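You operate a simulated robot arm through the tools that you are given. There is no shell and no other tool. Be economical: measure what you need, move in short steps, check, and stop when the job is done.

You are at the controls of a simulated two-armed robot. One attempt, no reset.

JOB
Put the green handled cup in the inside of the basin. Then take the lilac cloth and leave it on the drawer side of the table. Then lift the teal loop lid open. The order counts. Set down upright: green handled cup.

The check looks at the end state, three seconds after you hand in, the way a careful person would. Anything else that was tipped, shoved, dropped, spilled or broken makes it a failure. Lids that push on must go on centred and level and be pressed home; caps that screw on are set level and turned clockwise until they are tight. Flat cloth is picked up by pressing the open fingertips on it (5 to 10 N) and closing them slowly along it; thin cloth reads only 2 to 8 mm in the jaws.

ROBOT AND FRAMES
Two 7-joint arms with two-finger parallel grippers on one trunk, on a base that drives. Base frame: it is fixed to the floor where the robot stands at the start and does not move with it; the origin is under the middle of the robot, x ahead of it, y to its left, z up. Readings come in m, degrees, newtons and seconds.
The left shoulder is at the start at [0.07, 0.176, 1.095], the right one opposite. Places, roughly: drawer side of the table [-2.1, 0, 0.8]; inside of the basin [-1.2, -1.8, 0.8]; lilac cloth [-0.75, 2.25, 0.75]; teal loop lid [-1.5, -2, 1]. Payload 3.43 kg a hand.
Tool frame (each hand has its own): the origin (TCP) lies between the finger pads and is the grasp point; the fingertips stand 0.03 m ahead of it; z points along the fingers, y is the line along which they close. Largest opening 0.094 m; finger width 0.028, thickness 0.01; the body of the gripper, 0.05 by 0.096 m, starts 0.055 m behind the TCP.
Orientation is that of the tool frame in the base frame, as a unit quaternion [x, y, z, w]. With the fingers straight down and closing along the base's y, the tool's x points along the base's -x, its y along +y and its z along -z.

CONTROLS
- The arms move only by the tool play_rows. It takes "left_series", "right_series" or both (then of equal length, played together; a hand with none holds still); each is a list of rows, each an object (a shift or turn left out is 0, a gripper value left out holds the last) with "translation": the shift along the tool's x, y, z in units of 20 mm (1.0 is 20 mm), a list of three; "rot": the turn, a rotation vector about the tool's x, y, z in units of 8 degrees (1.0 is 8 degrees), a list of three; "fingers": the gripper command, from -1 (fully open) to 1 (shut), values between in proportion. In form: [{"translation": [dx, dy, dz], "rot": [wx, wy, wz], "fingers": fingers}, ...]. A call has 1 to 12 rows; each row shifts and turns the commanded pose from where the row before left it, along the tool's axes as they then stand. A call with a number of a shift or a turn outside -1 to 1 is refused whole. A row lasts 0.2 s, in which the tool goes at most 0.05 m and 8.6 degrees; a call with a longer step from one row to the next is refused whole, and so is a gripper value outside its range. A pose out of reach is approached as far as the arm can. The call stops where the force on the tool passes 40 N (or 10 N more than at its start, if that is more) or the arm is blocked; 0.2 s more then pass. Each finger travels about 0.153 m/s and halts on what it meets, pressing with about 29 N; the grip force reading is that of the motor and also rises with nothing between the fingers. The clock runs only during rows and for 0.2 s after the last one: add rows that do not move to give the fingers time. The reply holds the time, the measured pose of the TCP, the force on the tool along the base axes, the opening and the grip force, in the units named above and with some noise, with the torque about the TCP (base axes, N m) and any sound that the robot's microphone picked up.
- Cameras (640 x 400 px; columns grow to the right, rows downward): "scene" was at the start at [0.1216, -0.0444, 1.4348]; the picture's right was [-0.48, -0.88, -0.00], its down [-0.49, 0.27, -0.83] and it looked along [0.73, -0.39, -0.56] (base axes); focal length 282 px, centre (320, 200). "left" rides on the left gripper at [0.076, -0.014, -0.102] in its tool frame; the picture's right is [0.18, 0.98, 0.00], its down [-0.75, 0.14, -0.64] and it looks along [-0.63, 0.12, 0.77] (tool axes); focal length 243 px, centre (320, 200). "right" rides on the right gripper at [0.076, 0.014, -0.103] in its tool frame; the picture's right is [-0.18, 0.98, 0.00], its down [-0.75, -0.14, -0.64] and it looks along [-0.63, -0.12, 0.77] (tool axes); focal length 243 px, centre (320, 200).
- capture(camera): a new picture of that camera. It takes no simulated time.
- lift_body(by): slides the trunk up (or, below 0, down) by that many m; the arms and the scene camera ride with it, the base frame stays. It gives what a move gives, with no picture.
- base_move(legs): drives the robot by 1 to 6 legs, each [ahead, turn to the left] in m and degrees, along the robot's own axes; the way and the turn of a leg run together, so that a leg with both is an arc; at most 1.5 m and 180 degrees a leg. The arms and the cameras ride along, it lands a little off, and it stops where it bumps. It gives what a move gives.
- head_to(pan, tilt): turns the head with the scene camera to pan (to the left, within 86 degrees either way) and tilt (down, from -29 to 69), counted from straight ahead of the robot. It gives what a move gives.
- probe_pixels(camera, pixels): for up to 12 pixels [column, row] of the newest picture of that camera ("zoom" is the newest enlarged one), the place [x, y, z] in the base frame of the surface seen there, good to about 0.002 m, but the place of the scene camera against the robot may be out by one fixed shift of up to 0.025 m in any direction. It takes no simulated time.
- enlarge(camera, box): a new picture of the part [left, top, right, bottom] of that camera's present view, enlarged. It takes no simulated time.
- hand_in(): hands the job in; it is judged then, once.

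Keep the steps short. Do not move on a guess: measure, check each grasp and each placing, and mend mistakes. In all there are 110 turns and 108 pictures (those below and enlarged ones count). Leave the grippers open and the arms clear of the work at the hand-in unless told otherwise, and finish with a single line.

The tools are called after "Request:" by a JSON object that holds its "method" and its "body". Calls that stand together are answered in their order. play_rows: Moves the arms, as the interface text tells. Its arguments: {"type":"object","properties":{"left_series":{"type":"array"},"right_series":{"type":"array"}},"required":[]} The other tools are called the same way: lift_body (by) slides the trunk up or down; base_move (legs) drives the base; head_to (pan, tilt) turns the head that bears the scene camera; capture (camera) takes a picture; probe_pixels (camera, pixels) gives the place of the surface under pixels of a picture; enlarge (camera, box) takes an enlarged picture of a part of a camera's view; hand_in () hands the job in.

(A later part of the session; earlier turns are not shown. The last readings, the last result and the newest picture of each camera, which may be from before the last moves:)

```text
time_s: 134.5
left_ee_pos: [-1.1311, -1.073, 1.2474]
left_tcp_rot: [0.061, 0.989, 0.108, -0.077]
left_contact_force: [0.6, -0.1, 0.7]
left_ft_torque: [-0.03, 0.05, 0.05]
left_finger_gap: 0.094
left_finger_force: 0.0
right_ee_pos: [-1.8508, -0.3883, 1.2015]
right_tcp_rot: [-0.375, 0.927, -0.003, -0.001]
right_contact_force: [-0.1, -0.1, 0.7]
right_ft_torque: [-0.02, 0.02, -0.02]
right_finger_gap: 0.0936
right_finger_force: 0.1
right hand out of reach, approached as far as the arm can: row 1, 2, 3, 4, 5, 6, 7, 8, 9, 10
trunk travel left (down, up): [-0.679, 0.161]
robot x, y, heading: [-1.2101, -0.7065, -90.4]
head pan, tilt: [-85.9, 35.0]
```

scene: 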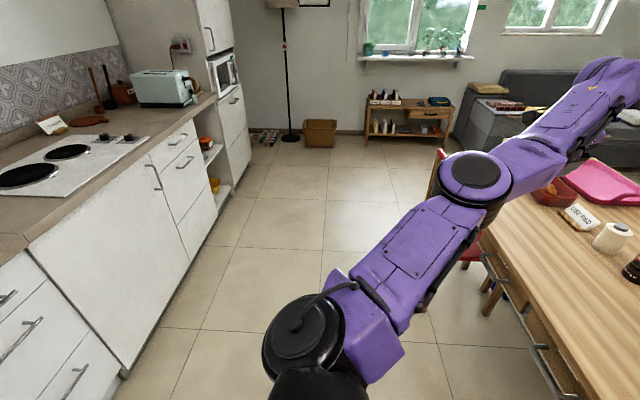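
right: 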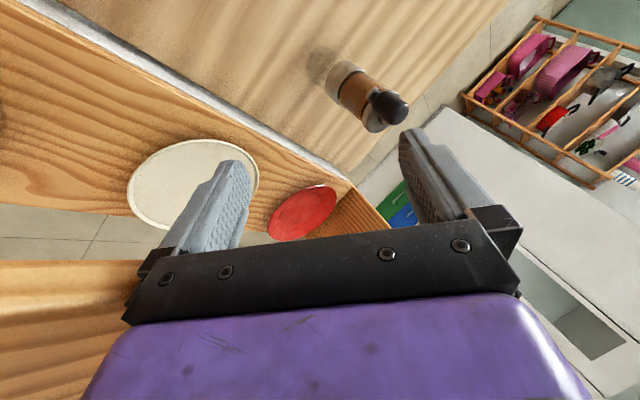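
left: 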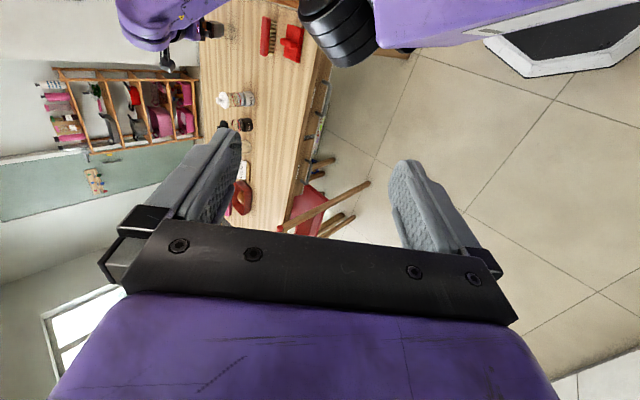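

Right hand is level now. Continue forward.

Request:
{"method": "play_rows", "body": {"right_series": [{"translation": [0.26, -0.96, 0]}, {"translation": [0.26, -0.96, 0]}, {"translation": [0.26, -0.96, 0]}, {"translation": [0.26, -0.96, 0]}, {"translation": [0.26, -0.96, 0]}, {"translation": [0.26, -0.96, 0]}, {"translation": [0.26, -0.96, 0]}, {"translation": [0.26, -0.96, 0]}, {"translation": [0.26, -0.96, 0]}, {"translation": [0.26, -0.96, 0]}, {"translation": [0.26, -0.96, 0]}, {"translation": [0.26, -0.96, 0]}]}}

Request:
{"method": "play_rows", "body": {"right_series": [{"translation": [0.26, -0.96, 0]}, {"translation": [0.26, -0.96, 0]}, {"translation": [0.26, -0.96, 0]}, {"translation": [0.26, -0.96, 0]}, {"translation": [0.26, -0.96, 0]}, {"translation": [0.26, -0.96, 0]}, {"translation": [0.26, -0.96, 0]}, {"translation": [0.26, -0.96, 0]}, {"translation": [0.26, -0.96, 0]}, {"translation": [0.26, -0.96, 0]}, {"translation": [0.26, -0.96, 0]}, {"translation": [0.26, -0.96, 0]}]}}

Request:
{"method": "head_to", "body": {"pan": -30, "tilt": 30}}

Request:
{"method": "capture", "body": {"camera": "scene"}}

```text
time_s: 137.1
left_ee_pos: [-1.1331, -1.0734, 1.247]
left_tcp_rot: [0.061, 0.989, 0.107, -0.077]
left_contact_force: [0.2, -0.2, 0.3]
left_ft_torque: [0.02, -0.01, -0.04]
left_finger_gap: 0.0941
left_finger_force: 0.1
right_ee_pos: [-1.8509, -0.3889, 1.2006]
right_tcp_rot: [-0.376, 0.926, -0.003, -0.001]
right_contact_force: [-0.4, 0.2, 0.2]
right_ft_torque: [0.0, 0.01, 0.05]
right_finger_gap: 0.0943
right_finger_force: 0.0
right hand out of reach, approached as far as the arm can: row 1, 2, 3, 4, 5, 6, 7, 8, 9, 10, 11, 12
trunk travel left (down, up): [-0.679, 0.161]
robot x, y, heading: [-1.2076, -0.7051, -90.2]
head pan, tilt: [-85.9, 35.0]
```

```text
time_s: 139.7
left_ee_pos: [-1.1329, -1.0726, 1.2467]
left_tcp_rot: [0.06, 0.989, 0.108, -0.077]
left_contact_force: [-0.2, 1.5, -0.8]
left_ft_torque: [0.02, 0.04, 0.01]
left_finger_gap: 0.0943
left_finger_force: 0.0
right_ee_pos: [-1.8513, -0.3894, 1.1996]
right_tcp_rot: [-0.376, 0.927, -0.003, 0.0]
right_contact_force: [0.0, 0.0, -0.3]
right_ft_torque: [0.03, -0.02, 0.02]
right_finger_gap: 0.0941
right_finger_force: 0.0
right hand out of reach, approached as far as the arm can: row 1, 2, 3, 4, 5, 6, 7, 8, 9, 10, 11, 12
trunk travel left (down, up): [-0.679, 0.161]
robot x, y, heading: [-1.2098, -0.7073, -90.2]
head pan, tilt: [-85.9, 35.0]
```

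```text
time_s: 141.0
left_ee_pos: [-1.1334, -1.0736, 1.247]
left_tcp_rot: [0.06, 0.989, 0.107, -0.077]
left_contact_force: [0.0, 0.6, 0.0]
left_ft_torque: [-0.02, 0.01, -0.06]
left_finger_gap: 0.0939
left_finger_force: 0.1
right_ee_pos: [-1.8504, -0.3896, 1.1995]
right_tcp_rot: [-0.376, 0.927, -0.004, 0.0]
right_contact_force: [-0.5, 0.0, 0.1]
right_ft_torque: [-0.02, 0.02, 0.01]
right_finger_gap: 0.0941
right_finger_force: 0.0
trunk travel left (down, up): [-0.679, 0.161]
robot x, y, heading: [-1.2107, -0.7075, -90.1]
head pan, tilt: [-30.0, 30.0]
```

```text
35 pictures are left
```

scene: 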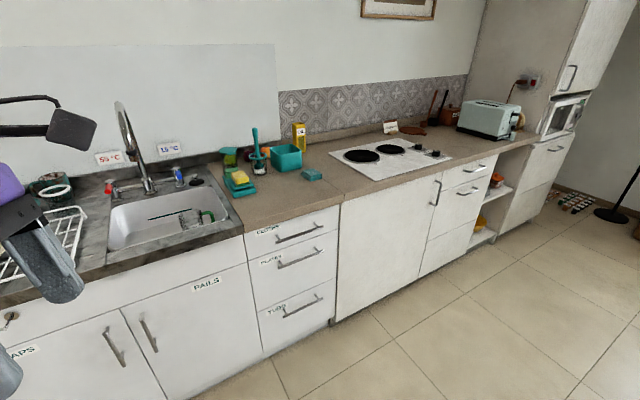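

The cup still stands in the sink. Right arm is in an awkward stretch; untwist the wrist the remaining 44° and try again.

Request:
{"method": "play_rows", "body": {"right_series": [{"rot": [0, 0, 0.92]}, {"rot": [0, 0, 0.92]}, {"rot": [0, 0, 0.92]}, {"rot": [0, 0, 0.92]}, {"rot": [0, 0, 0.92]}, {"rot": [0, 0, 0.92]}, {"translation": [-0.7, -0.7, 0]}, {"translation": [-0.7, -0.7, 0]}, {"translation": [-0.7, -0.7, 0]}, {"translation": [-0.7, -0.7, 0]}, {"translation": [-0.7, -0.7, 0]}, {"translation": [-0.7, -0.7, 0]}]}}

Request:
{"method": "play_rows", "body": {"right_series": [{"translation": [0, -0.6, 0.8]}, {"translation": [0, -0.6, 0.8]}, {"translation": [0, -0.6, 0.8]}, {"translation": [0, -0.6, 0.8]}, {"translation": [0, -0.6, 0.8]}, {"translation": [0, -0.6, 0.8]}]}}

```text
time_s: 143.6
left_ee_pos: [-1.1337, -1.0738, 1.2469]
left_tcp_rot: [0.06, 0.99, 0.107, -0.076]
left_contact_force: [-0.2, -0.9, -0.2]
left_ft_torque: [0.04, -0.02, -0.05]
left_finger_gap: 0.0937
left_finger_force: 0.0
right_ee_pos: [-1.8465, -0.3936, 1.2133]
right_tcp_rot: [-0.001, 1.0, -0.004, 0.001]
right_contact_force: [0.3, -0.4, 0.0]
right_ft_torque: [0.01, -0.01, 0.03]
right_finger_gap: 0.0941
right_finger_force: 0.1
right hand out of reach, approached as far as the arm can: row 7, 8, 9, 10, 11, 12
trunk travel left (down, up): [-0.679, 0.161]
robot x, y, heading: [-1.216, -0.7081, -90.2]
head pan, tilt: [-30.0, 30.0]
```

```text
time_s: 145.0
left_ee_pos: [-1.1335, -1.0719, 1.2464]
left_tcp_rot: [0.062, 0.989, 0.108, -0.077]
left_contact_force: [0.0, 0.3, -0.1]
left_ft_torque: [0.02, -0.01, 0.01]
left_finger_gap: 0.0938
left_finger_force: 0.0
right_ee_pos: [-1.9035, -0.4141, 1.1529]
right_tcp_rot: [0.0, 1.0, -0.002, 0.001]
right_contact_force: [0.2, 0.4, -0.6]
right_ft_torque: [0.03, 0.0, 0.0]
right_finger_gap: 0.0942
right_finger_force: 0.0
right hand out of reach, approached as far as the arm can: row 1, 2, 3, 4, 5, 6
trunk travel left (down, up): [-0.679, 0.161]
robot x, y, heading: [-1.2092, -0.7089, -90.2]
head pan, tilt: [-30.0, 30.0]
```

Swing it around the shoulder tangentially (outward-forward) instead.

Request:
{"method": "play_rows", "body": {"right_series": [{"translation": [0.57, -0.82, 0]}, {"translation": [0.57, -0.82, 0]}, {"translation": [0.5, -0.85, 0]}, {"translation": [0.4, -0.9, 0]}, {"translation": [0.4, -0.9, 0]}, {"translation": [0.3, -0.95, 0]}, {"translation": [0.3, -0.95, 0]}, {"translation": [0.2, -0.98, 0]}, {"translation": [0.1, -1, 0]}, {"translation": [0, -1, 0]}, {"translation": [0, -1, 0]}, {"translation": [-0.1, -1, 0]}]}}

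```text
time_s: 147.6
left_ee_pos: [-1.1325, -1.0743, 1.2478]
left_tcp_rot: [0.06, 0.989, 0.107, -0.077]
left_contact_force: [0.4, -0.6, -0.9]
left_ft_torque: [0.0, 0.03, 0.01]
left_finger_gap: 0.0941
left_finger_force: 0.1
right_ee_pos: [-2.0025, -0.6242, 1.1709]
right_tcp_rot: [0.0, 1.0, -0.002, 0.001]
right_contact_force: [0.8, 0.5, 0.3]
right_ft_torque: [0.01, 0.0, 0.03]
right_finger_gap: 0.094
right_finger_force: 0.0
right hand out of reach, approached as far as the arm can: row 4, 6, 7, 8, 9, 10, 11, 12
trunk travel left (down, up): [-0.679, 0.161]
robot x, y, heading: [-1.2067, -0.7052, -90.6]
head pan, tilt: [-30.0, 30.0]
```

Request:
{"method": "play_rows", "body": {"right_series": [{"translation": [0, -1, 0]}, {"translation": [0, -1, 0]}, {"translation": [-0.1, -1, 0]}, {"translation": [-0.2, -1, 0]}, {"translation": [-0.3, -1, 0]}, {"translation": [-0.4, -0.9, 0]}, {"translation": [-0.5, -0.85, 0]}, {"translation": [-0.5, -0.85, 0]}, {"translation": [-0.6, -0.8, 0]}, {"translation": [-0.6, -0.8, 0]}, {"translation": [-0.7, -0.7, 0]}, {"translation": [-0.7, -0.7, 0]}]}}

Request:
{"method": "play_rows", "body": {"right_series": [{"translation": [-1, -0.3, 0]}, {"translation": [-1, -0.3, 0]}, {"translation": [-1, -0.3, 0]}, {"translation": [-1, -0.3, 0]}, {"translation": [-1, 0, 0]}, {"translation": [-1, 0, 0]}, {"translation": [-1, 0, 0]}, {"translation": [-1, 0, 0]}, {"translation": [-1, 0, 0]}, {"translation": [-1, 0, 0]}, {"translation": [-1, 0, 0]}, {}]}}

```text
time_s: 150.2
left_ee_pos: [-1.1317, -1.0737, 1.246]
left_tcp_rot: [0.06, 0.989, 0.107, -0.077]
left_contact_force: [0.8, 0.4, -0.6]
left_ft_torque: [0.03, 0.02, 0.0]
left_finger_gap: 0.0937
left_finger_force: 0.0
right_ee_pos: [-2.0039, -0.7918, 1.2121]
right_tcp_rot: [-0.001, 1.0, -0.001, 0.0]
right_contact_force: [0.9, -0.2, -0.2]
right_ft_torque: [0.0, -0.02, 0.06]
right_finger_gap: 0.0941
right_finger_force: 0.0
right hand out of reach, approached as far as the arm can: row 1, 2, 3, 4, 5, 6, 7, 8, 9, 10, 11, 12
trunk travel left (down, up): [-0.679, 0.161]
robot x, y, heading: [-1.2102, -0.707, -90.4]
head pan, tilt: [-30.0, 30.0]
```

```text
time_s: 152.8
left_ee_pos: [-1.1321, -1.0733, 1.2473]
left_tcp_rot: [0.06, 0.989, 0.108, -0.078]
left_contact_force: [0.5, 0.2, -0.3]
left_ft_torque: [0.02, 0.0, -0.01]
left_finger_gap: 0.0939
left_finger_force: 0.0
right_ee_pos: [-1.8719, -0.8042, 1.22]
right_tcp_rot: [0.001, 1.0, -0.002, 0.0]
right_contact_force: [-0.4, 0.0, 0.2]
right_ft_torque: [-0.04, -0.01, 0.01]
right_finger_gap: 0.0939
right_finger_force: 0.0
right hand out of reach, approached as far as the arm can: row 1, 2, 3, 4, 5
trunk travel left (down, up): [-0.679, 0.161]
robot x, y, heading: [-1.2138, -0.7104, -90.1]
head pan, tilt: [-30.0, 30.0]
```

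Elbow bends again. Bring it to front-right.

Request:
{"method": "play_rows", "body": {"right_series": [{"translation": [-1, -0.9, 0]}, {"translation": [-1, -0.9, 0]}, {"translation": [-1, -0.9, 0]}, {"translation": [-1, -0.9, 0]}, {"translation": [-1, -0.9, 0]}, {"translation": [-1, -0.9, 0]}, {"translation": [-1, -0.9, 0]}, {"translation": [-1, -0.9, 0]}, {"translation": [-1, -0.9, 0]}, {"translation": [-1, -0.9, 0]}, {"translation": [-1, -0.9, 0]}, {"translation": [-1, -0.9, 0]}]}}

Request:
{"method": "play_rows", "body": {"right_series": [{"translation": [-1, -0.6, 0]}, {"translation": [-1, -0.6, 0]}, {"translation": [-1, -0.6, 0]}, {"translation": [-1, -0.6, 0]}, {"translation": [-1, -0.6, 0]}, {}]}}

Request:
{"method": "head_to", "body": {"pan": 0, "tilt": 30}}

Request:
{"method": "capture", "body": {"camera": "scene"}}

```text
time_s: 155.4
left_ee_pos: [-1.1325, -1.0728, 1.247]
left_tcp_rot: [0.06, 0.989, 0.107, -0.077]
left_contact_force: [-0.4, 0.4, -0.4]
left_ft_torque: [0.01, 0.01, 0.02]
left_finger_gap: 0.0939
left_finger_force: 0.1
right_ee_pos: [-1.7022, -0.9573, 1.1295]
right_tcp_rot: [0.0, 1.0, -0.003, 0.001]
right_contact_force: [1.0, -0.2, 0.4]
right_ft_torque: [0.01, 0.0, 0.0]
right_finger_gap: 0.0943
right_finger_force: 0.0
right hand out of reach, approached as far as the arm can: row 5, 6, 7, 8, 9, 10, 11, 12
trunk travel left (down, up): [-0.679, 0.161]
robot x, y, heading: [-1.2121, -0.7058, -90.0]
head pan, tilt: [-30.0, 30.0]
```

```text
time_s: 156.8
left_ee_pos: [-1.1331, -1.072, 1.2481]
left_tcp_rot: [0.06, 0.989, 0.107, -0.077]
left_contact_force: [0.4, 0.4, -0.4]
left_ft_torque: [0.0, -0.02, -0.01]
left_finger_gap: 0.0941
left_finger_force: 0.1
right_ee_pos: [-1.6343, -0.9921, 1.1209]
right_tcp_rot: [0.0, 1.0, -0.003, 0.001]
right_contact_force: [0.3, -0.3, -0.3]
right_ft_torque: [0.02, -0.02, -0.01]
right_finger_gap: 0.094
right_finger_force: 0.0
right hand out of reach, approached as far as the arm can: row 1, 2
trunk travel left (down, up): [-0.679, 0.161]
robot x, y, heading: [-1.2098, -0.7072, -90.2]
head pan, tilt: [-30.0, 30.0]
```

```text
time_s: 157.7
left_ee_pos: [-1.1326, -1.073, 1.2477]
left_tcp_rot: [0.06, 0.989, 0.108, -0.076]
left_contact_force: [0.6, -0.3, -0.2]
left_ft_torque: [0.01, -0.01, -0.01]
left_finger_gap: 0.0939
left_finger_force: 0.1
right_ee_pos: [-1.633, -0.9917, 1.1213]
right_tcp_rot: [0.0, 1.0, -0.002, 0.0]
right_contact_force: [-1.3, -0.3, -1.3]
right_ft_torque: [-0.02, 0.02, 0.01]
right_finger_gap: 0.0941
right_finger_force: 0.1
trunk travel left (down, up): [-0.679, 0.161]
robot x, y, heading: [-1.2086, -0.709, -90.2]
head pan, tilt: [0.0, 30.0]
```

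```text
34 pictures are left
```

scene: 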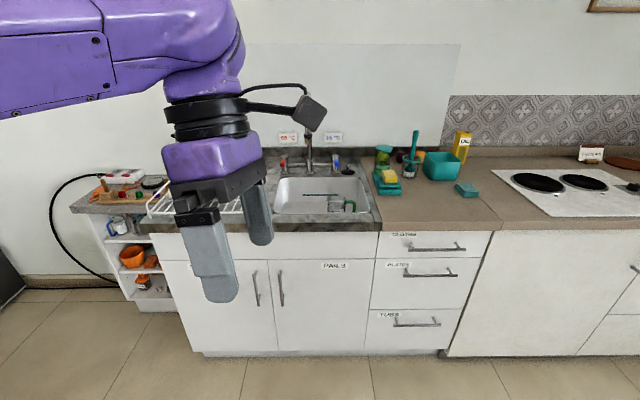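

Both arms are sane. Now turn left to face +x, advance 0.6 m, and turn left to face +y.

Request:
{"method": "base_move", "body": {"legs": [[0, 90], [0.62, 0], [0, 90]]}}

Request:
{"method": "capture", "body": {"camera": "scene"}}

```text
time_s: 169.0
left_ee_pos: [-0.6737, -0.3142, 1.2466]
left_tcp_rot: [0.991, -0.035, 0.079, 0.105]
left_contact_force: [1.0, 0.2, -0.5]
left_ft_torque: [-0.02, -0.03, 0.0]
left_finger_gap: 0.094
left_finger_force: 0.1
right_ee_pos: [-0.17, -0.3704, 1.1214]
right_tcp_rot: [1.0, 0.025, 0.0, -0.002]
right_contact_force: [-0.2, 0.2, -0.2]
right_ft_torque: [0.01, 0.0, 0.01]
right_finger_gap: 0.0939
right_finger_force: 0.1
trunk travel left (down, up): [-0.679, 0.161]
robot x, y, heading: [-0.5762, -0.6781, 92.7]
head pan, tilt: [0.0, 30.0]
```

```text
33 pictures are left
```

scene: 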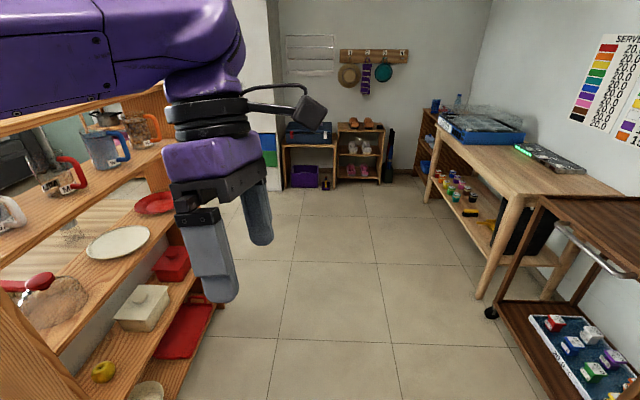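

Open shelf on the left and desk on the right. Measure the corridor.

Request:
{"method": "probe_pixels", "body": {"camera": "scene", "pixels": [[195, 320], [160, 150], [150, 270], [490, 300], [620, 195], [540, 205], [310, 138], [330, 130], [300, 150], [120, 130], [435, 150], [30, 130]]}}

Request:
{"method": "enlarge", "body": {"camera": "scene", "box": [270, 100, 400, 200]}}

```text
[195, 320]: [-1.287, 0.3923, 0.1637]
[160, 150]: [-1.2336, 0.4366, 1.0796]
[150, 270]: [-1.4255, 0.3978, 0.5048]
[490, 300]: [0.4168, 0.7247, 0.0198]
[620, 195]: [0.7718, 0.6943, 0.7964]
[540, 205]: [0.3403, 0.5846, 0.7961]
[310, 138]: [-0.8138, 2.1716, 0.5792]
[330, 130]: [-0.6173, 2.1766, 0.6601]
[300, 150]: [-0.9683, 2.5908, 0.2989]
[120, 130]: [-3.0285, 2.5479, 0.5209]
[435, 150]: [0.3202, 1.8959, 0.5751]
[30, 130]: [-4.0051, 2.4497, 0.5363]
```

```text
4.00 times, centred on (335, 150) of scene
```

zoom: 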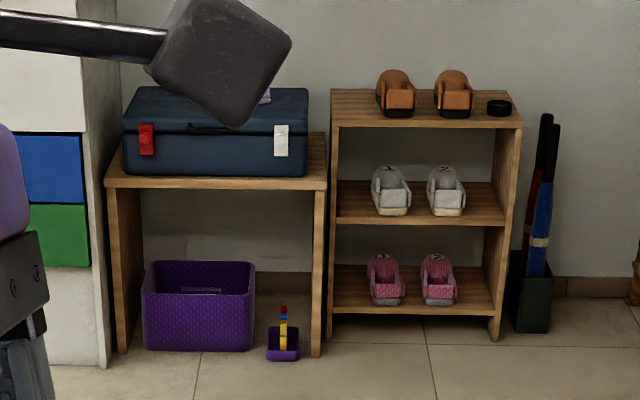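

Corridor from x −1.24 to 0.34 is free. Straighten and drive to y≈1.5.

Request:
{"method": "base_move", "body": {"legs": [[0, -2.7], [1.4, 0], [0.75, 0]]}}

Request:
{"method": "head_to", "body": {"pan": 8, "tilt": 42}}

Request:
{"method": "capture", "body": {"camera": "scene"}}

```text
time_s: 180.1
left_ee_pos: [-0.6748, 1.8537, 1.247]
left_tcp_rot: [0.989, -0.06, 0.077, 0.108]
left_contact_force: [-1.2, 0.0, -0.7]
left_ft_torque: [0.04, 0.02, -0.01]
left_finger_gap: 0.0939
left_finger_force: 0.1
right_ee_pos: [-0.1735, 1.7734, 1.1217]
right_tcp_rot: [1.0, -0.001, -0.001, -0.003]
right_contact_force: [-0.1, -0.1, -0.2]
right_ft_torque: [0.0, -0.02, 0.0]
right_finger_gap: 0.094
right_finger_force: 0.0
trunk travel left (down, up): [-0.679, 0.161]
robot x, y, heading: [-0.5989, 1.4917, 89.7]
head pan, tilt: [0.0, 30.0]
```

```text
time_s: 180.8
left_ee_pos: [-0.6751, 1.8557, 1.2468]
left_tcp_rot: [0.989, -0.06, 0.077, 0.108]
left_contact_force: [0.4, -0.3, 0.4]
left_ft_torque: [-0.02, 0.01, -0.01]
left_finger_gap: 0.0943
left_finger_force: 0.2
right_ee_pos: [-0.1737, 1.7739, 1.1223]
right_tcp_rot: [1.0, 0.001, -0.001, -0.001]
right_contact_force: [-0.6, 0.2, 0.4]
right_ft_torque: [-0.04, 0.02, 0.02]
right_finger_gap: 0.094
right_finger_force: 0.1
trunk travel left (down, up): [-0.679, 0.161]
robot x, y, heading: [-0.5984, 1.4868, 89.5]
head pan, tilt: [8.0, 42.0]
```

```text
31 pictures are left
```

scene: 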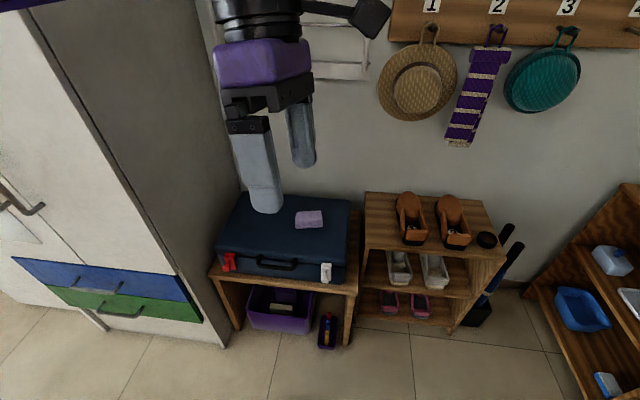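

The folded lilac cloth is at (309,219) on the case. Measure it.

Request:
{"method": "enlarge", "body": {"camera": "scene", "box": [270, 190, 350, 240]}}

Request:
{"method": "probe_pixels", "body": {"camera": "scene", "pixels": [[309, 219], [297, 213], [321, 212], [296, 226], [323, 227], [309, 211], [309, 228], [285, 220], [335, 215], [300, 205], [280, 250], [345, 205]]}}

```text
8.00 times, centred on (310, 215) of scene
```

zoom: 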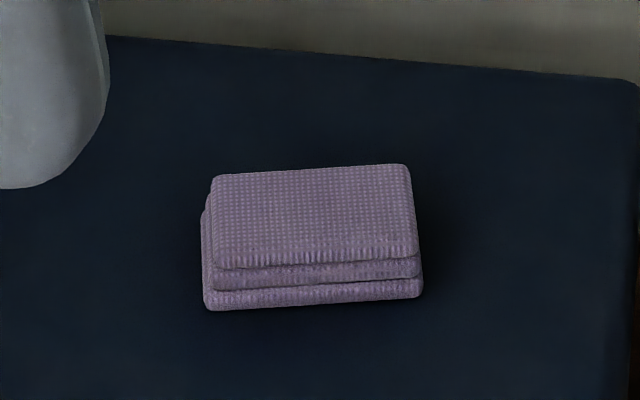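

```text
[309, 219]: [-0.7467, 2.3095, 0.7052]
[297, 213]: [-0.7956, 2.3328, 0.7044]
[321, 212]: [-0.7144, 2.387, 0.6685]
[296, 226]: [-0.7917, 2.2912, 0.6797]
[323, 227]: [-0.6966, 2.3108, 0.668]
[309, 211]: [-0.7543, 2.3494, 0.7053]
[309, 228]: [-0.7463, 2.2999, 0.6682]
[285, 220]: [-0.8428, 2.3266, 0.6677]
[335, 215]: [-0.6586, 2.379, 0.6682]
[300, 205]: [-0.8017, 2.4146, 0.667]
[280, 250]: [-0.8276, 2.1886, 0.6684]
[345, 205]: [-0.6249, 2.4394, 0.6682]
```

The cloth is a folded stack ~95×60×37 mm; I'll grip across its 60 mm (y). Drive 0.25 m ahead and level the left tool.

Request:
{"method": "base_move", "body": {"legs": [[0.25, 0]]}}

Request:
{"method": "play_rows", "body": {"left_series": [{"rot": [0.5, -0.4, -0.24]}, {"rot": [0.5, -0.4, -0.24]}, {"rot": [0.48, -0.4, -0.24]}, {"translation": [-1, -1, 0]}, {"translation": [-1, -1, 0]}, {"translation": [-1, -1, 0]}, {"translation": [0, -1, 0]}, {"translation": [0, -1, 0]}, {"translation": [0, -1, 0]}, {}]}}

Request:
{"method": "capture", "body": {"camera": "left"}}

```text
time_s: 182.6
left_ee_pos: [-0.6764, 2.0913, 1.2476]
left_tcp_rot: [0.99, -0.059, 0.078, 0.106]
left_contact_force: [-0.4, -0.5, -0.4]
left_ft_torque: [-0.02, 0.01, -0.01]
left_finger_gap: 0.0936
left_finger_force: 0.1
right_ee_pos: [-0.1732, 2.0095, 1.1213]
right_tcp_rot: [1.0, 0.0, -0.001, -0.003]
right_contact_force: [0.1, -0.3, -0.2]
right_ft_torque: [0.0, 0.0, -0.01]
right_finger_gap: 0.094
right_finger_force: 0.1
trunk travel left (down, up): [-0.679, 0.161]
robot x, y, heading: [-0.5968, 1.7273, 90.2]
head pan, tilt: [8.0, 42.0]
```

```text
time_s: 184.8
left_ee_pos: [-0.731, 2.2289, 1.2388]
left_tcp_rot: [1.0, -0.011, -0.006, 0.002]
left_contact_force: [-0.3, -0.2, 0.3]
left_ft_torque: [0.03, -0.02, 0.02]
left_finger_gap: 0.0942
left_finger_force: 0.0
left hand out of reach, approached as far as the arm can: row 2, 3
right_ee_pos: [-0.1739, 2.0106, 1.1224]
right_tcp_rot: [1.0, 0.0, -0.001, -0.003]
right_contact_force: [-0.1, 0.6, 0.3]
right_ft_torque: [0.05, -0.02, 0.01]
right_finger_gap: 0.0938
right_finger_force: 0.1
trunk travel left (down, up): [-0.679, 0.161]
robot x, y, heading: [-0.5958, 1.7278, 90.2]
head pan, tilt: [8.0, 42.0]
```

```text
29 pictures are left
```

left: 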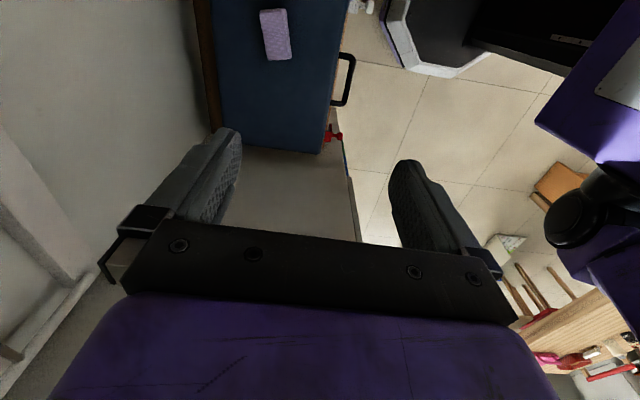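

Request:
{"method": "probe_pixels", "body": {"camera": "left", "pixels": [[275, 33], [262, 15], [287, 13], [266, 55], [290, 55], [277, 56], [261, 35], [288, 30], [300, 80], [240, 40]]}}

```text
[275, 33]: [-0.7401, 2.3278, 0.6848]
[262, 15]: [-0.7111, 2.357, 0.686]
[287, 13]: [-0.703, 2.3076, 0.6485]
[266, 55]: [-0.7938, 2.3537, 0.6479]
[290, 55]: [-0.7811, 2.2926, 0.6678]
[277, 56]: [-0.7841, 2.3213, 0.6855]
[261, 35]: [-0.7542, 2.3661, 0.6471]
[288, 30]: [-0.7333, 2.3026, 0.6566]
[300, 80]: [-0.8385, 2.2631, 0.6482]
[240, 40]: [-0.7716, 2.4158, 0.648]
```

Cloth center (−0.747, 2.327), case top z 0.648, cloth top 0.686. Check the left elbow's clearance to the wardrobe first.

Request:
{"method": "head_to", "body": {"pan": 45, "tilt": 25}}

Request:
{"method": "capture", "body": {"camera": "scene"}}

Request:
{"method": "probe_pixels", "body": {"camera": "scene", "pixels": [[100, 200], [200, 200], [300, 200], [400, 200], [500, 200], [250, 100], [400, 100], [500, 100], [300, 300], [500, 300], [100, 300], [600, 200]]}}

```text
time_s: 185.8
left_ee_pos: [-0.7317, 2.2297, 1.2383]
left_tcp_rot: [1.0, -0.011, -0.005, 0.003]
left_contact_force: [-0.4, 0.5, -0.5]
left_ft_torque: [-0.03, 0.02, 0.02]
left_finger_gap: 0.0941
left_finger_force: 0.0
right_ee_pos: [-0.1726, 2.0114, 1.122]
right_tcp_rot: [1.0, 0.001, -0.002, -0.003]
right_contact_force: [-0.7, 0.1, 0.0]
right_ft_torque: [0.02, -0.04, -0.01]
right_finger_gap: 0.0938
right_finger_force: 0.1
trunk travel left (down, up): [-0.679, 0.161]
robot x, y, heading: [-0.599, 1.727, 90.2]
head pan, tilt: [45.0, 25.0]
```

```text
28 pictures are left
```

scene: 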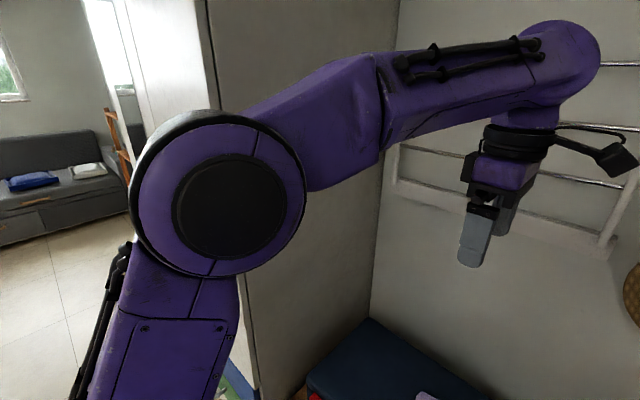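

```text
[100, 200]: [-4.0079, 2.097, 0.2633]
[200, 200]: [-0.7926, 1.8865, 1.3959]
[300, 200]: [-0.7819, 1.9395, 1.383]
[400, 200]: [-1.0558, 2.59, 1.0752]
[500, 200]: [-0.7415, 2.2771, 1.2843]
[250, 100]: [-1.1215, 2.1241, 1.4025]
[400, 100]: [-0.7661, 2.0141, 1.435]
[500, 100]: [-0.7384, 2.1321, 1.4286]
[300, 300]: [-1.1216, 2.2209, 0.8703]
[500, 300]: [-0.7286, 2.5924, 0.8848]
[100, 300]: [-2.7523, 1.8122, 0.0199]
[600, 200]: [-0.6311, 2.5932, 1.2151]
```

Elbow is high and inside; wardrobe side is at x −1.12. Lower the trunk 0.3 m (keeps the elbow in), while aligning over the cloth.

Request:
{"method": "play_rows", "body": {"left_series": [{"translation": [-0.4, -1, 0]}, {"translation": [-0.4, -1, 0]}, {"translation": [0, -1, 0]}, {"translation": [0, -1, 0]}, {"translation": [0, -0.9, 0]}, {}]}}

Request:
{"method": "lift_body", "body": {"by": -0.3}}

Request:
{"method": "capture", "body": {"camera": "left"}}

```text
time_s: 187.2
left_ee_pos: [-0.7461, 2.3182, 1.2376]
left_tcp_rot: [1.0, -0.01, -0.005, 0.001]
left_contact_force: [-1.1, -0.1, -0.6]
left_ft_torque: [0.0, 0.02, -0.02]
left_finger_gap: 0.0942
left_finger_force: 0.0
left hand out of reach, approached as far as the arm can: row 5
right_ee_pos: [-0.1732, 2.0104, 1.1229]
right_tcp_rot: [1.0, 0.001, -0.001, -0.002]
right_contact_force: [0.3, 0.7, 0.4]
right_ft_torque: [-0.01, -0.01, 0.0]
right_finger_gap: 0.0939
right_finger_force: 0.1
trunk travel left (down, up): [-0.679, 0.161]
robot x, y, heading: [-0.5908, 1.7279, 89.9]
head pan, tilt: [45.0, 25.0]
```

```text
time_s: 190.2
left_ee_pos: [-0.7455, 2.3196, 0.9376]
left_tcp_rot: [1.0, -0.011, -0.004, 0.003]
left_contact_force: [-0.2, 0.3, -0.1]
left_ft_torque: [0.02, 0.02, -0.01]
left_finger_gap: 0.0941
left_finger_force: 0.1
right_ee_pos: [-0.1732, 2.0109, 0.822]
right_tcp_rot: [1.0, 0.0, -0.001, -0.003]
right_contact_force: [0.2, -0.7, -0.4]
right_ft_torque: [-0.01, 0.0, 0.0]
right_finger_gap: 0.094
right_finger_force: 0.0
trunk travel left (down, up): [-0.379, 0.461]
robot x, y, heading: [-0.5984, 1.7299, 89.8]
head pan, tilt: [45.0, 25.0]
```

```text
27 pictures are left
```

left: 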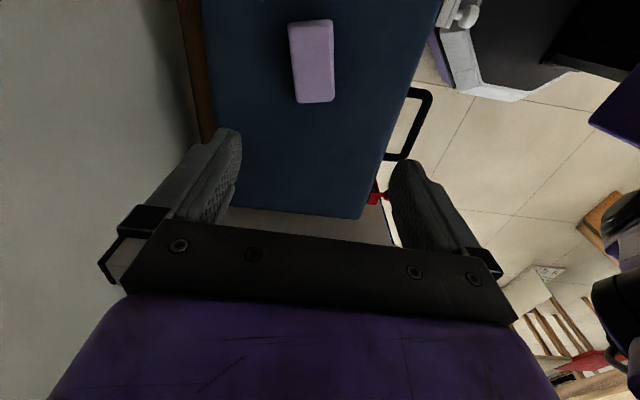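

Request:
{"method": "probe_pixels", "body": {"camera": "left", "pixels": [[292, 26], [328, 24], [298, 96], [330, 96], [312, 60], [334, 60], [290, 60], [315, 100], [336, 99]]}}

```text
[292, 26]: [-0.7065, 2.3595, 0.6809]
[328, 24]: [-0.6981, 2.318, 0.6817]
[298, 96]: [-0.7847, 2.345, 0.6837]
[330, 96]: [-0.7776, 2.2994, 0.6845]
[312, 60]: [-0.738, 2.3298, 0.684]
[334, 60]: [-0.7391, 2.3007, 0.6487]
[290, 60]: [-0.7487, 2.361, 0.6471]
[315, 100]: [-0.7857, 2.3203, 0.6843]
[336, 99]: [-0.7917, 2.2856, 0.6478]
```

Cloth's true center (−0.742, 2.330), turned 12°. Align yaw and position, descend to just above.

Request:
{"method": "play_rows", "body": {"left_series": [{"translation": [0.17, -0.5, 0.5], "rot": [0, 0, -0.83]}, {"rot": [0, 0, -0.83]}, {"translation": [0, 0, 1]}, {"translation": [0, 0, 1]}, {"translation": [0, 0, 1]}, {"translation": [0, 0, 1]}, {"translation": [0, 0, 1]}, {"translation": [0, 0, 1]}, {"translation": [0, 0, 1]}, {"translation": [0, 0, 1]}, {}, {}]}}

Request:
{"method": "capture", "body": {"camera": "left"}}

```text
time_s: 192.8
left_ee_pos: [-0.7437, 2.3261, 0.7642]
left_tcp_rot: [0.994, 0.105, -0.006, 0.001]
left_contact_force: [0.2, 0.3, -0.1]
left_ft_torque: [0.02, -0.02, -0.01]
left_finger_gap: 0.0943
left_finger_force: 0.2
left hand out of reach, approached as far as the arm can: row 2
right_ee_pos: [-0.1733, 2.0118, 0.821]
right_tcp_rot: [1.0, 0.001, 0.0, -0.003]
right_contact_force: [-0.6, 0.1, 0.9]
right_ft_torque: [0.02, -0.01, 0.02]
right_finger_gap: 0.094
right_finger_force: 0.0
trunk travel left (down, up): [-0.379, 0.461]
robot x, y, heading: [-0.5937, 1.7253, 89.8]
head pan, tilt: [45.0, 25.0]
```

```text
26 pictures are left
```

left: 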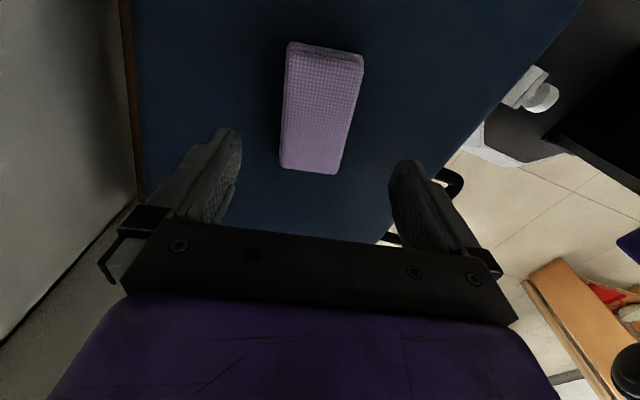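

Aligned. Descend to TCP 0.686 (tips 8 mm above the case) and close gently.

Request:
{"method": "play_rows", "body": {"left_series": [{"translation": [0, -0.15, 0.9]}, {"translation": [0, 0, 1]}, {"translation": [0, 0, 1]}, {"translation": [0, 0, 1]}, {}, {}, {"fingers": -0.5}, {"fingers": 0}, {"fingers": 0.5}, {"fingers": 1}, {}, {}]}}

Request:
{"method": "play_rows", "body": {"left_series": [{"translation": [0, 0, -0.5]}, {"translation": [0, 0, -1]}, {"translation": [0, 0, -1]}, {"translation": [0, 0, -1]}, {"translation": [0, 0, -1]}, {"translation": [0, 0, -1]}, {"translation": [0, 0, -1]}, {}]}}

Request:
{"method": "capture", "body": {"camera": "left"}}

```text
time_s: 195.4
left_ee_pos: [-0.7471, 2.328, 0.6859]
left_tcp_rot: [0.994, 0.106, -0.006, 0.002]
left_contact_force: [-0.2, -0.8, -0.3]
left_ft_torque: [-0.01, 0.03, 0.01]
left_finger_gap: 0.0633
left_finger_force: 28.8
right_ee_pos: [-0.1742, 2.0121, 0.8211]
right_tcp_rot: [1.0, 0.001, -0.001, -0.003]
right_contact_force: [0.4, 0.0, -0.2]
right_ft_torque: [-0.01, 0.02, -0.03]
right_finger_gap: 0.0942
right_finger_force: 0.1
trunk travel left (down, up): [-0.379, 0.461]
robot x, y, heading: [-0.596, 1.7251, 90.0]
head pan, tilt: [45.0, 25.0]
```

```text
time_s: 197.2
left_ee_pos: [-0.7425, 2.3303, 0.8162]
left_tcp_rot: [0.994, 0.107, -0.005, 0.002]
left_contact_force: [0.8, 0.3, -0.5]
left_ft_torque: [-0.03, 0.0, -0.01]
left_finger_gap: 0.0634
left_finger_force: 29.3
right_ee_pos: [-0.1734, 2.0118, 0.8216]
right_tcp_rot: [1.0, 0.0, -0.001, -0.001]
right_contact_force: [0.0, 0.7, 0.3]
right_ft_torque: [0.0, 0.03, 0.02]
right_finger_gap: 0.094
right_finger_force: 0.0
trunk travel left (down, up): [-0.379, 0.461]
robot x, y, heading: [-0.5969, 1.7292, 89.9]
head pan, tilt: [45.0, 25.0]
```

```text
25 pictures are left
```

left: 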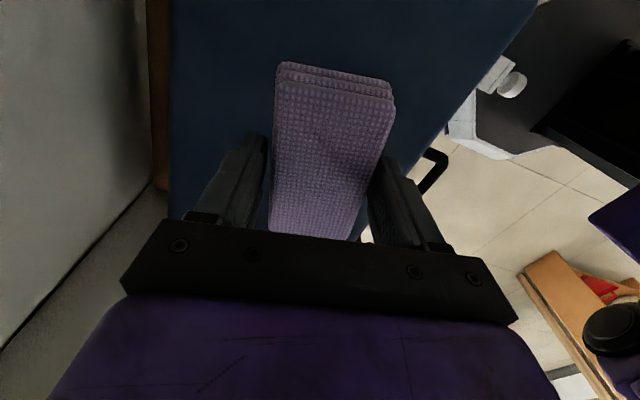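

Cloth held (63 mm). Tuck the right hand in by 0.2 m, raise the trunk, then back out down the corridor.

Request:
{"method": "lift_body", "body": {"by": 0.35}}

Request:
{"method": "play_rows", "body": {"right_series": [{"translation": [-1, 0, 0]}, {"translation": [-1, 0, 0]}, {"translation": [-1, 0, 0]}, {"translation": [-1, 0, 0]}, {"translation": [-1, 0, 0]}, {"translation": [-1, 0, 0]}, {"translation": [-1, 0, 0]}, {"translation": [-1, 0, 0]}, {"translation": [-1, 0, 0]}, {}], "left_series": [{"translation": [0, 1, 0]}, {"translation": [0, 1, 0]}, {"translation": [0, 1, 0]}, {"translation": [0, 1, 0]}, {"translation": [0, 1, 0]}, {"translation": [0, 1, 0]}, {"translation": [0, 1, 0]}, {}, {}, {}]}}

Request:
{"method": "base_move", "body": {"legs": [[-1.25, 0], [-1.25, 0]]}}

Request:
{"method": "head_to", "body": {"pan": -60, "tilt": 35}}

Request:
{"method": "capture", "body": {"camera": "scene"}}

```text
time_s: 200.7
left_ee_pos: [-0.7436, 2.3299, 1.1668]
left_tcp_rot: [0.994, 0.105, -0.005, 0.001]
left_contact_force: [0.5, 0.5, -1.0]
left_ft_torque: [-0.01, 0.01, -0.04]
left_finger_gap: 0.0635
left_finger_force: 28.8
right_ee_pos: [-0.1735, 2.0114, 1.1718]
right_tcp_rot: [1.0, 0.001, -0.001, -0.003]
right_contact_force: [-0.5, 1.1, -0.1]
right_ft_torque: [0.0, -0.01, 0.02]
right_finger_gap: 0.0938
right_finger_force: 0.0
trunk travel left (down, up): [-0.729, 0.111]
robot x, y, heading: [-0.5997, 1.7273, 90.0]
head pan, tilt: [45.0, 25.0]
```

```text
time_s: 202.9
left_ee_pos: [-0.716, 2.1923, 1.1664]
left_tcp_rot: [0.994, 0.105, -0.005, 0.001]
left_contact_force: [0.4, -0.7, -1.2]
left_ft_torque: [-0.05, 0.0, 0.01]
left_finger_gap: 0.0636
left_finger_force: 29.5
right_ee_pos: [-0.3522, 2.0058, 1.1578]
right_tcp_rot: [1.0, 0.001, 0.001, -0.003]
right_contact_force: [-0.8, -0.8, 0.4]
right_ft_torque: [0.03, 0.01, -0.01]
right_finger_gap: 0.0939
right_finger_force: 0.0
right hand out of reach, approached as far as the arm can: row 2, 3, 4, 5
trunk travel left (down, up): [-0.729, 0.111]
robot x, y, heading: [-0.5944, 1.7239, 89.9]
head pan, tilt: [45.0, 25.0]
```

```text
time_s: 215.0
left_ee_pos: [-0.6836, -0.302, 1.1668]
left_tcp_rot: [0.994, 0.11, -0.006, 0.002]
left_contact_force: [0.2, -0.6, -0.5]
left_ft_torque: [0.01, -0.02, 0.04]
left_finger_gap: 0.0636
left_finger_force: 28.7
right_ee_pos: [-0.3183, -0.4861, 1.1545]
right_tcp_rot: [1.0, 0.006, -0.001, -0.002]
right_contact_force: [-0.4, -0.7, 0.0]
right_ft_torque: [-0.04, 0.02, -0.02]
right_finger_gap: 0.094
right_finger_force: 0.1
trunk travel left (down, up): [-0.729, 0.111]
robot x, y, heading: [-0.5631, -0.7694, 90.4]
head pan, tilt: [45.0, 25.0]
```

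```text
time_s: 216.9
left_ee_pos: [-0.6842, -0.3019, 1.1666]
left_tcp_rot: [0.994, 0.11, -0.006, 0.001]
left_contact_force: [0.5, 0.6, -0.3]
left_ft_torque: [0.0, -0.01, 0.01]
left_finger_gap: 0.0636
left_finger_force: 28.5
right_ee_pos: [-0.3174, -0.4851, 1.1557]
right_tcp_rot: [1.0, 0.004, -0.001, -0.002]
right_contact_force: [0.1, 0.2, 0.4]
right_ft_torque: [-0.02, -0.01, 0.04]
right_finger_gap: 0.0941
right_finger_force: 0.0
trunk travel left (down, up): [-0.729, 0.111]
robot x, y, heading: [-0.5621, -0.7687, 90.4]
head pan, tilt: [-60.0, 35.0]
```

```text
24 pictures are left
```

scene: 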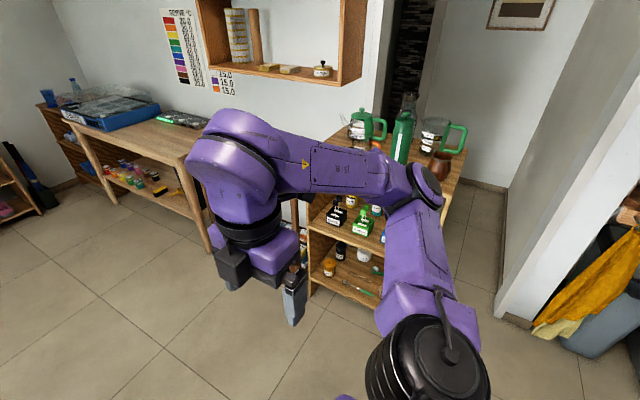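

Back 0.12 m more for room beside the cabinet, turn left to face −x, and check the sideways clearance.

Request:
{"method": "base_move", "body": {"legs": [[-0.14, 0], [0, 89.6]]}}

Request:
{"method": "head_to", "body": {"pan": -25, "tilt": 30}}

Request:
{"method": "capture", "body": {"camera": "scene"}}

```text
time_s: 222.0
left_ee_pos: [-1.0261, -1.0234, 1.1671]
left_tcp_rot: [0.628, 0.779, -0.003, 0.005]
left_contact_force: [0.5, -0.4, -0.3]
left_ft_torque: [-0.01, -0.01, 0.0]
left_finger_gap: 0.0632
left_finger_force: 28.7
right_ee_pos: [-0.8416, -0.6581, 1.1565]
right_tcp_rot: [0.705, 0.709, -0.002, -0.001]
right_contact_force: [-0.1, -0.4, -0.1]
right_ft_torque: [-0.03, 0.03, -0.03]
right_finger_gap: 0.0941
right_finger_force: 0.0
trunk travel left (down, up): [-0.729, 0.111]
robot x, y, heading: [-0.5569, -0.906, -179.8]
head pan, tilt: [-60.0, 35.0]
```

```text
time_s: 223.0
left_ee_pos: [-1.0261, -1.0235, 1.1667]
left_tcp_rot: [0.628, 0.778, -0.003, 0.005]
left_contact_force: [0.3, -0.2, -1.3]
left_ft_torque: [-0.03, 0.0, 0.0]
left_finger_gap: 0.0635
left_finger_force: 28.8
right_ee_pos: [-0.8406, -0.6588, 1.1557]
right_tcp_rot: [0.705, 0.709, -0.002, -0.001]
right_contact_force: [0.9, -0.9, 0.5]
right_ft_torque: [0.0, 0.0, 0.04]
right_finger_gap: 0.0939
right_finger_force: 0.1
trunk travel left (down, up): [-0.729, 0.111]
robot x, y, heading: [-0.5618, -0.9036, -179.5]
head pan, tilt: [-25.0, 30.0]
```

```text
23 pictures are left
```

scene: 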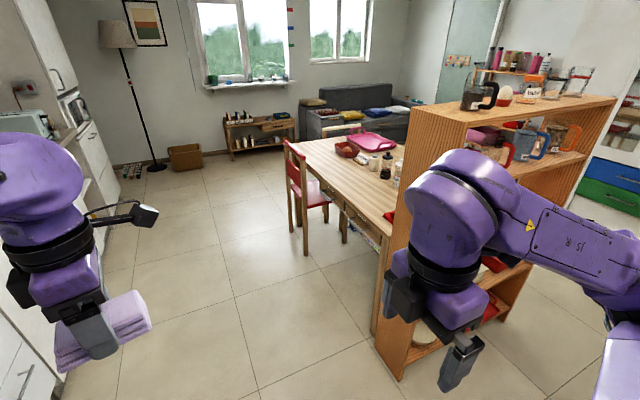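

Request:
{"method": "probe_pixels", "body": {"camera": "scene", "pixels": [[290, 145], [303, 220], [325, 200], [385, 235], [350, 215], [405, 115], [378, 345], [300, 150]]}}

Request:
{"method": "base_move", "body": {"legs": [[1.22, 0]]}}

```text
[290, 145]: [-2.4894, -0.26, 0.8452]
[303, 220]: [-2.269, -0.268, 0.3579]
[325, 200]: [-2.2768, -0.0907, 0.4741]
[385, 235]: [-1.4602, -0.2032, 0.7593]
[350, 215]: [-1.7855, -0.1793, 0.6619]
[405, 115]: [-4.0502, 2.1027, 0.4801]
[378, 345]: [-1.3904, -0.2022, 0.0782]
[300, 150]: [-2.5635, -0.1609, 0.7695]
```

```text
time_s: 229.2
left_ee_pos: [-2.26, -1.0011, 1.1666]
left_tcp_rot: [0.636, 0.772, -0.004, 0.005]
left_contact_force: [-0.1, 0.5, -0.6]
left_ft_torque: [0.02, 0.05, 0.02]
left_finger_gap: 0.0634
left_finger_force: 28.9
right_ee_pos: [-2.067, -0.6416, 1.1569]
right_tcp_rot: [0.714, 0.701, -0.002, -0.001]
right_contact_force: [-0.1, 0.4, -0.1]
right_ft_torque: [0.0, 0.01, 0.0]
right_finger_gap: 0.0943
right_finger_force: 0.0
trunk travel left (down, up): [-0.729, 0.111]
robot x, y, heading: [-1.7899, -0.8969, 178.7]
head pan, tilt: [-25.0, 30.0]
```

Chair starts at x −2.27, clear. Turn right to face the table.

Request:
{"method": "base_move", "body": {"legs": [[0, -88.7]]}}

Request:
{"method": "head_to", "body": {"pan": 5, "tilt": 35}}

Request:
{"method": "capture", "body": {"camera": "scene"}}

```text
time_s: 233.4
left_ee_pos: [-1.9008, -0.4231, 1.167]
left_tcp_rot: [0.995, 0.095, -0.006, 0.002]
left_contact_force: [0.3, 1.6, -0.4]
left_ft_torque: [0.0, 0.0, -0.02]
left_finger_gap: 0.0632
left_finger_force: 28.9
right_ee_pos: [-1.541, -0.6183, 1.1573]
right_tcp_rot: [1.0, -0.009, 0.0, -0.001]
right_contact_force: [0.4, -0.2, 0.3]
right_ft_torque: [0.02, 0.01, -0.02]
right_finger_gap: 0.0935
right_finger_force: 0.1
trunk travel left (down, up): [-0.729, 0.111]
robot x, y, heading: [-1.7939, -0.8917, 88.7]
head pan, tilt: [-25.0, 30.0]
```

```text
time_s: 234.4
left_ee_pos: [-1.9005, -0.4235, 1.1678]
left_tcp_rot: [0.996, 0.093, -0.006, 0.001]
left_contact_force: [0.1, 0.3, -0.7]
left_ft_torque: [0.0, 0.0, 0.04]
left_finger_gap: 0.0636
left_finger_force: 29.0
right_ee_pos: [-1.5413, -0.6179, 1.1564]
right_tcp_rot: [1.0, -0.009, -0.001, -0.002]
right_contact_force: [-0.3, 0.5, 0.0]
right_ft_torque: [0.04, 0.02, 0.02]
right_finger_gap: 0.094
right_finger_force: 0.0
trunk travel left (down, up): [-0.729, 0.111]
robot x, y, heading: [-1.7935, -0.8921, 88.6]
head pan, tilt: [5.0, 35.0]
```

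```text
22 pictures are left
```

scene: 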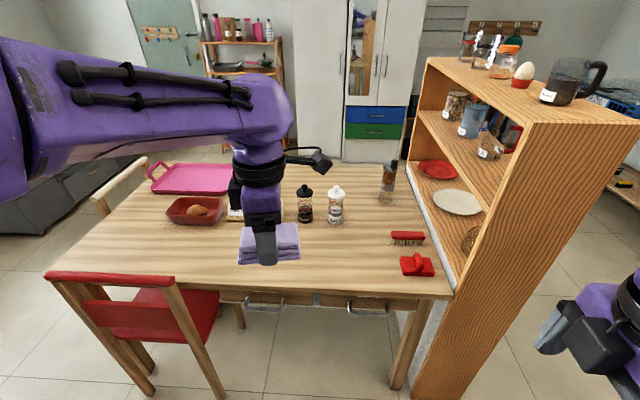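

Front strip of the table is free. Drive 0.27 m ahead, move over (−1.93, −0.06), and look down with the left camera.

Request:
{"method": "base_move", "body": {"legs": [[0.27, 0]]}}

Request:
{"method": "play_rows", "body": {"left_series": [{"translation": [-0.6, -0.9, 0], "rot": [0, 0, 0.4]}, {"translation": [-0.6, -0.9, 0], "rot": [0, 0, 0.4]}, {"translation": [0, -1, 0], "rot": [0, 0, 0.4]}, {"translation": [0, -1, 0]}, {"translation": [0, -1, 0]}, {"translation": [0, 0, 1]}, {"translation": [0, 0, 1]}, {"translation": [0, 0, 1]}, {"translation": [0, 0, 1]}, {"translation": [0, 0, 1]}, {"translation": [0, 0, 1]}, {}]}}

Request:
{"method": "capture", "body": {"camera": "left"}}

Request:
{"method": "capture", "body": {"camera": "scene"}}

```text
time_s: 236.3
left_ee_pos: [-1.8928, -0.1494, 1.1674]
left_tcp_rot: [0.996, 0.094, -0.006, 0.001]
left_contact_force: [-0.4, 0.0, -0.3]
left_ft_torque: [-0.05, -0.02, 0.04]
left_finger_gap: 0.0635
left_finger_force: 29.0
right_ee_pos: [-1.5339, -0.3421, 1.1559]
right_tcp_rot: [1.0, -0.011, -0.001, -0.003]
right_contact_force: [0.0, 0.2, 0.5]
right_ft_torque: [0.02, -0.01, 0.01]
right_finger_gap: 0.0938
right_finger_force: 0.0
trunk travel left (down, up): [-0.729, 0.111]
robot x, y, heading: [-1.7836, -0.6149, 88.6]
head pan, tilt: [5.0, 35.0]
```

```text
time_s: 238.9
left_ee_pos: [-1.9269, -0.0564, 1.0449]
left_tcp_rot: [1.0, 0.01, -0.006, 0.002]
left_contact_force: [0.4, -0.1, -0.9]
left_ft_torque: [0.01, 0.02, 0.01]
left_finger_gap: 0.0636
left_finger_force: 29.3
right_ee_pos: [-1.5339, -0.3426, 1.1547]
right_tcp_rot: [1.0, -0.01, -0.001, -0.002]
right_contact_force: [0.3, 0.6, 0.8]
right_ft_torque: [0.05, 0.02, -0.01]
right_finger_gap: 0.0938
right_finger_force: 0.1
trunk travel left (down, up): [-0.729, 0.111]
robot x, y, heading: [-1.7843, -0.618, 89.0]
head pan, tilt: [5.0, 35.0]
```

```text
21 pictures are left
```

left: 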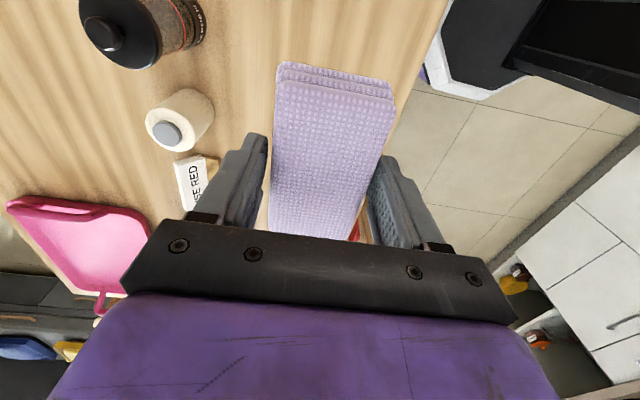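

```text
20 pictures are left
```

scene: 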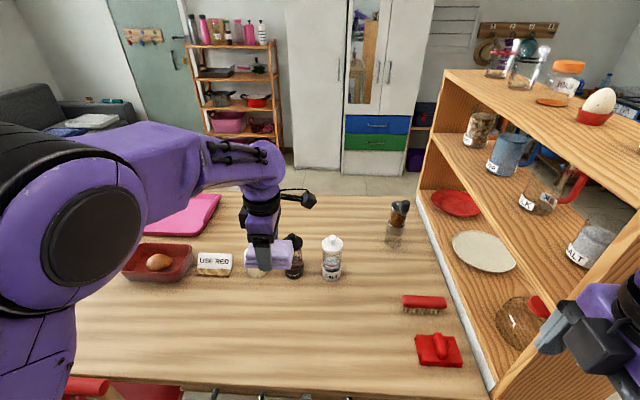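

Request:
{"method": "probe_pixels", "body": {"camera": "left", "pixels": [[190, 105], [212, 125], [195, 180], [215, 170], [190, 30], [240, 60], [400, 60], [250, 110], [165, 130], [100, 30]]}}

```text
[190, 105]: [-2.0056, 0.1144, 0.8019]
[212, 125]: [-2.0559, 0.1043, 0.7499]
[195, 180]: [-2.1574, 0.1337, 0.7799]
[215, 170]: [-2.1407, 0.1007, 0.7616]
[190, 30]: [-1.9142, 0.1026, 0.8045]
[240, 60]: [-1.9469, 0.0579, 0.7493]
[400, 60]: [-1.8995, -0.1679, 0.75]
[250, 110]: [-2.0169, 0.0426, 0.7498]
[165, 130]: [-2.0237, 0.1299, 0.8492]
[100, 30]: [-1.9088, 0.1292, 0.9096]
```

Table z 0.7495; items are all at y ≥ 0.10, clear. Lower to set the cloth down.

Request:
{"method": "play_rows", "body": {"left_series": [{"translation": [0, 0, 1]}, {"translation": [0, 0, 1]}, {"translation": [0, 0, 1]}, {"translation": [0, 0, 1]}, {"translation": [0, 0, 1]}, {"translation": [0, 0, 1]}, {"translation": [0, 0, 1]}, {"translation": [0, 0, 1]}, {"translation": [0, 0, 1]}, {"translation": [0, 0, 1]}, {"translation": [0, 0, 1]}, {}]}}

Request:
{"method": "play_rows", "body": {"left_series": [{"translation": [0, 0, 0.6]}, {"translation": [0, 0, 0.5]}, {"translation": [0, 0, 0.4]}, {"translation": [0, 0, 0.2]}, {}, {"fingers": 0.3}, {"fingers": -0.5}, {"fingers": -1}, {}, {}]}}

Request:
{"method": "capture", "body": {"camera": "left"}}

```text
time_s: 241.5
left_ee_pos: [-1.927, -0.058, 0.8265]
left_tcp_rot: [1.0, 0.009, -0.006, 0.002]
left_contact_force: [-0.9, -0.2, -0.8]
left_ft_torque: [-0.03, 0.0, -0.02]
left_finger_gap: 0.0632
left_finger_force: 28.7
right_ee_pos: [-1.5341, -0.3429, 1.1566]
right_tcp_rot: [1.0, -0.01, -0.001, -0.002]
right_contact_force: [0.0, 0.1, -0.6]
right_ft_torque: [0.02, -0.01, 0.01]
right_finger_gap: 0.094
right_finger_force: 0.0
trunk travel left (down, up): [-0.729, 0.111]
robot x, y, heading: [-1.7858, -0.6211, 88.4]
head pan, tilt: [5.0, 35.0]
```

```text
time_s: 243.7
left_ee_pos: [-1.9283, -0.0583, 0.7932]
left_tcp_rot: [1.0, 0.01, -0.006, 0.002]
left_contact_force: [0.1, 0.5, 0.1]
left_ft_torque: [0.01, 0.0, -0.01]
left_finger_gap: 0.0942
left_finger_force: 0.1
right_ee_pos: [-1.5338, -0.3427, 1.1551]
right_tcp_rot: [1.0, -0.01, -0.001, -0.002]
right_contact_force: [-0.7, 0.0, 0.4]
right_ft_torque: [-0.01, 0.01, 0.0]
right_finger_gap: 0.0941
right_finger_force: 0.1
trunk travel left (down, up): [-0.729, 0.111]
robot x, y, heading: [-1.7855, -0.6191, 88.7]
head pan, tilt: [5.0, 35.0]
```

```text
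19 pictures are left
```

left: 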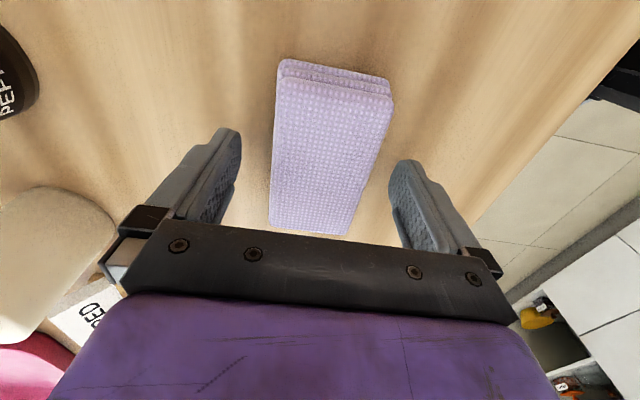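

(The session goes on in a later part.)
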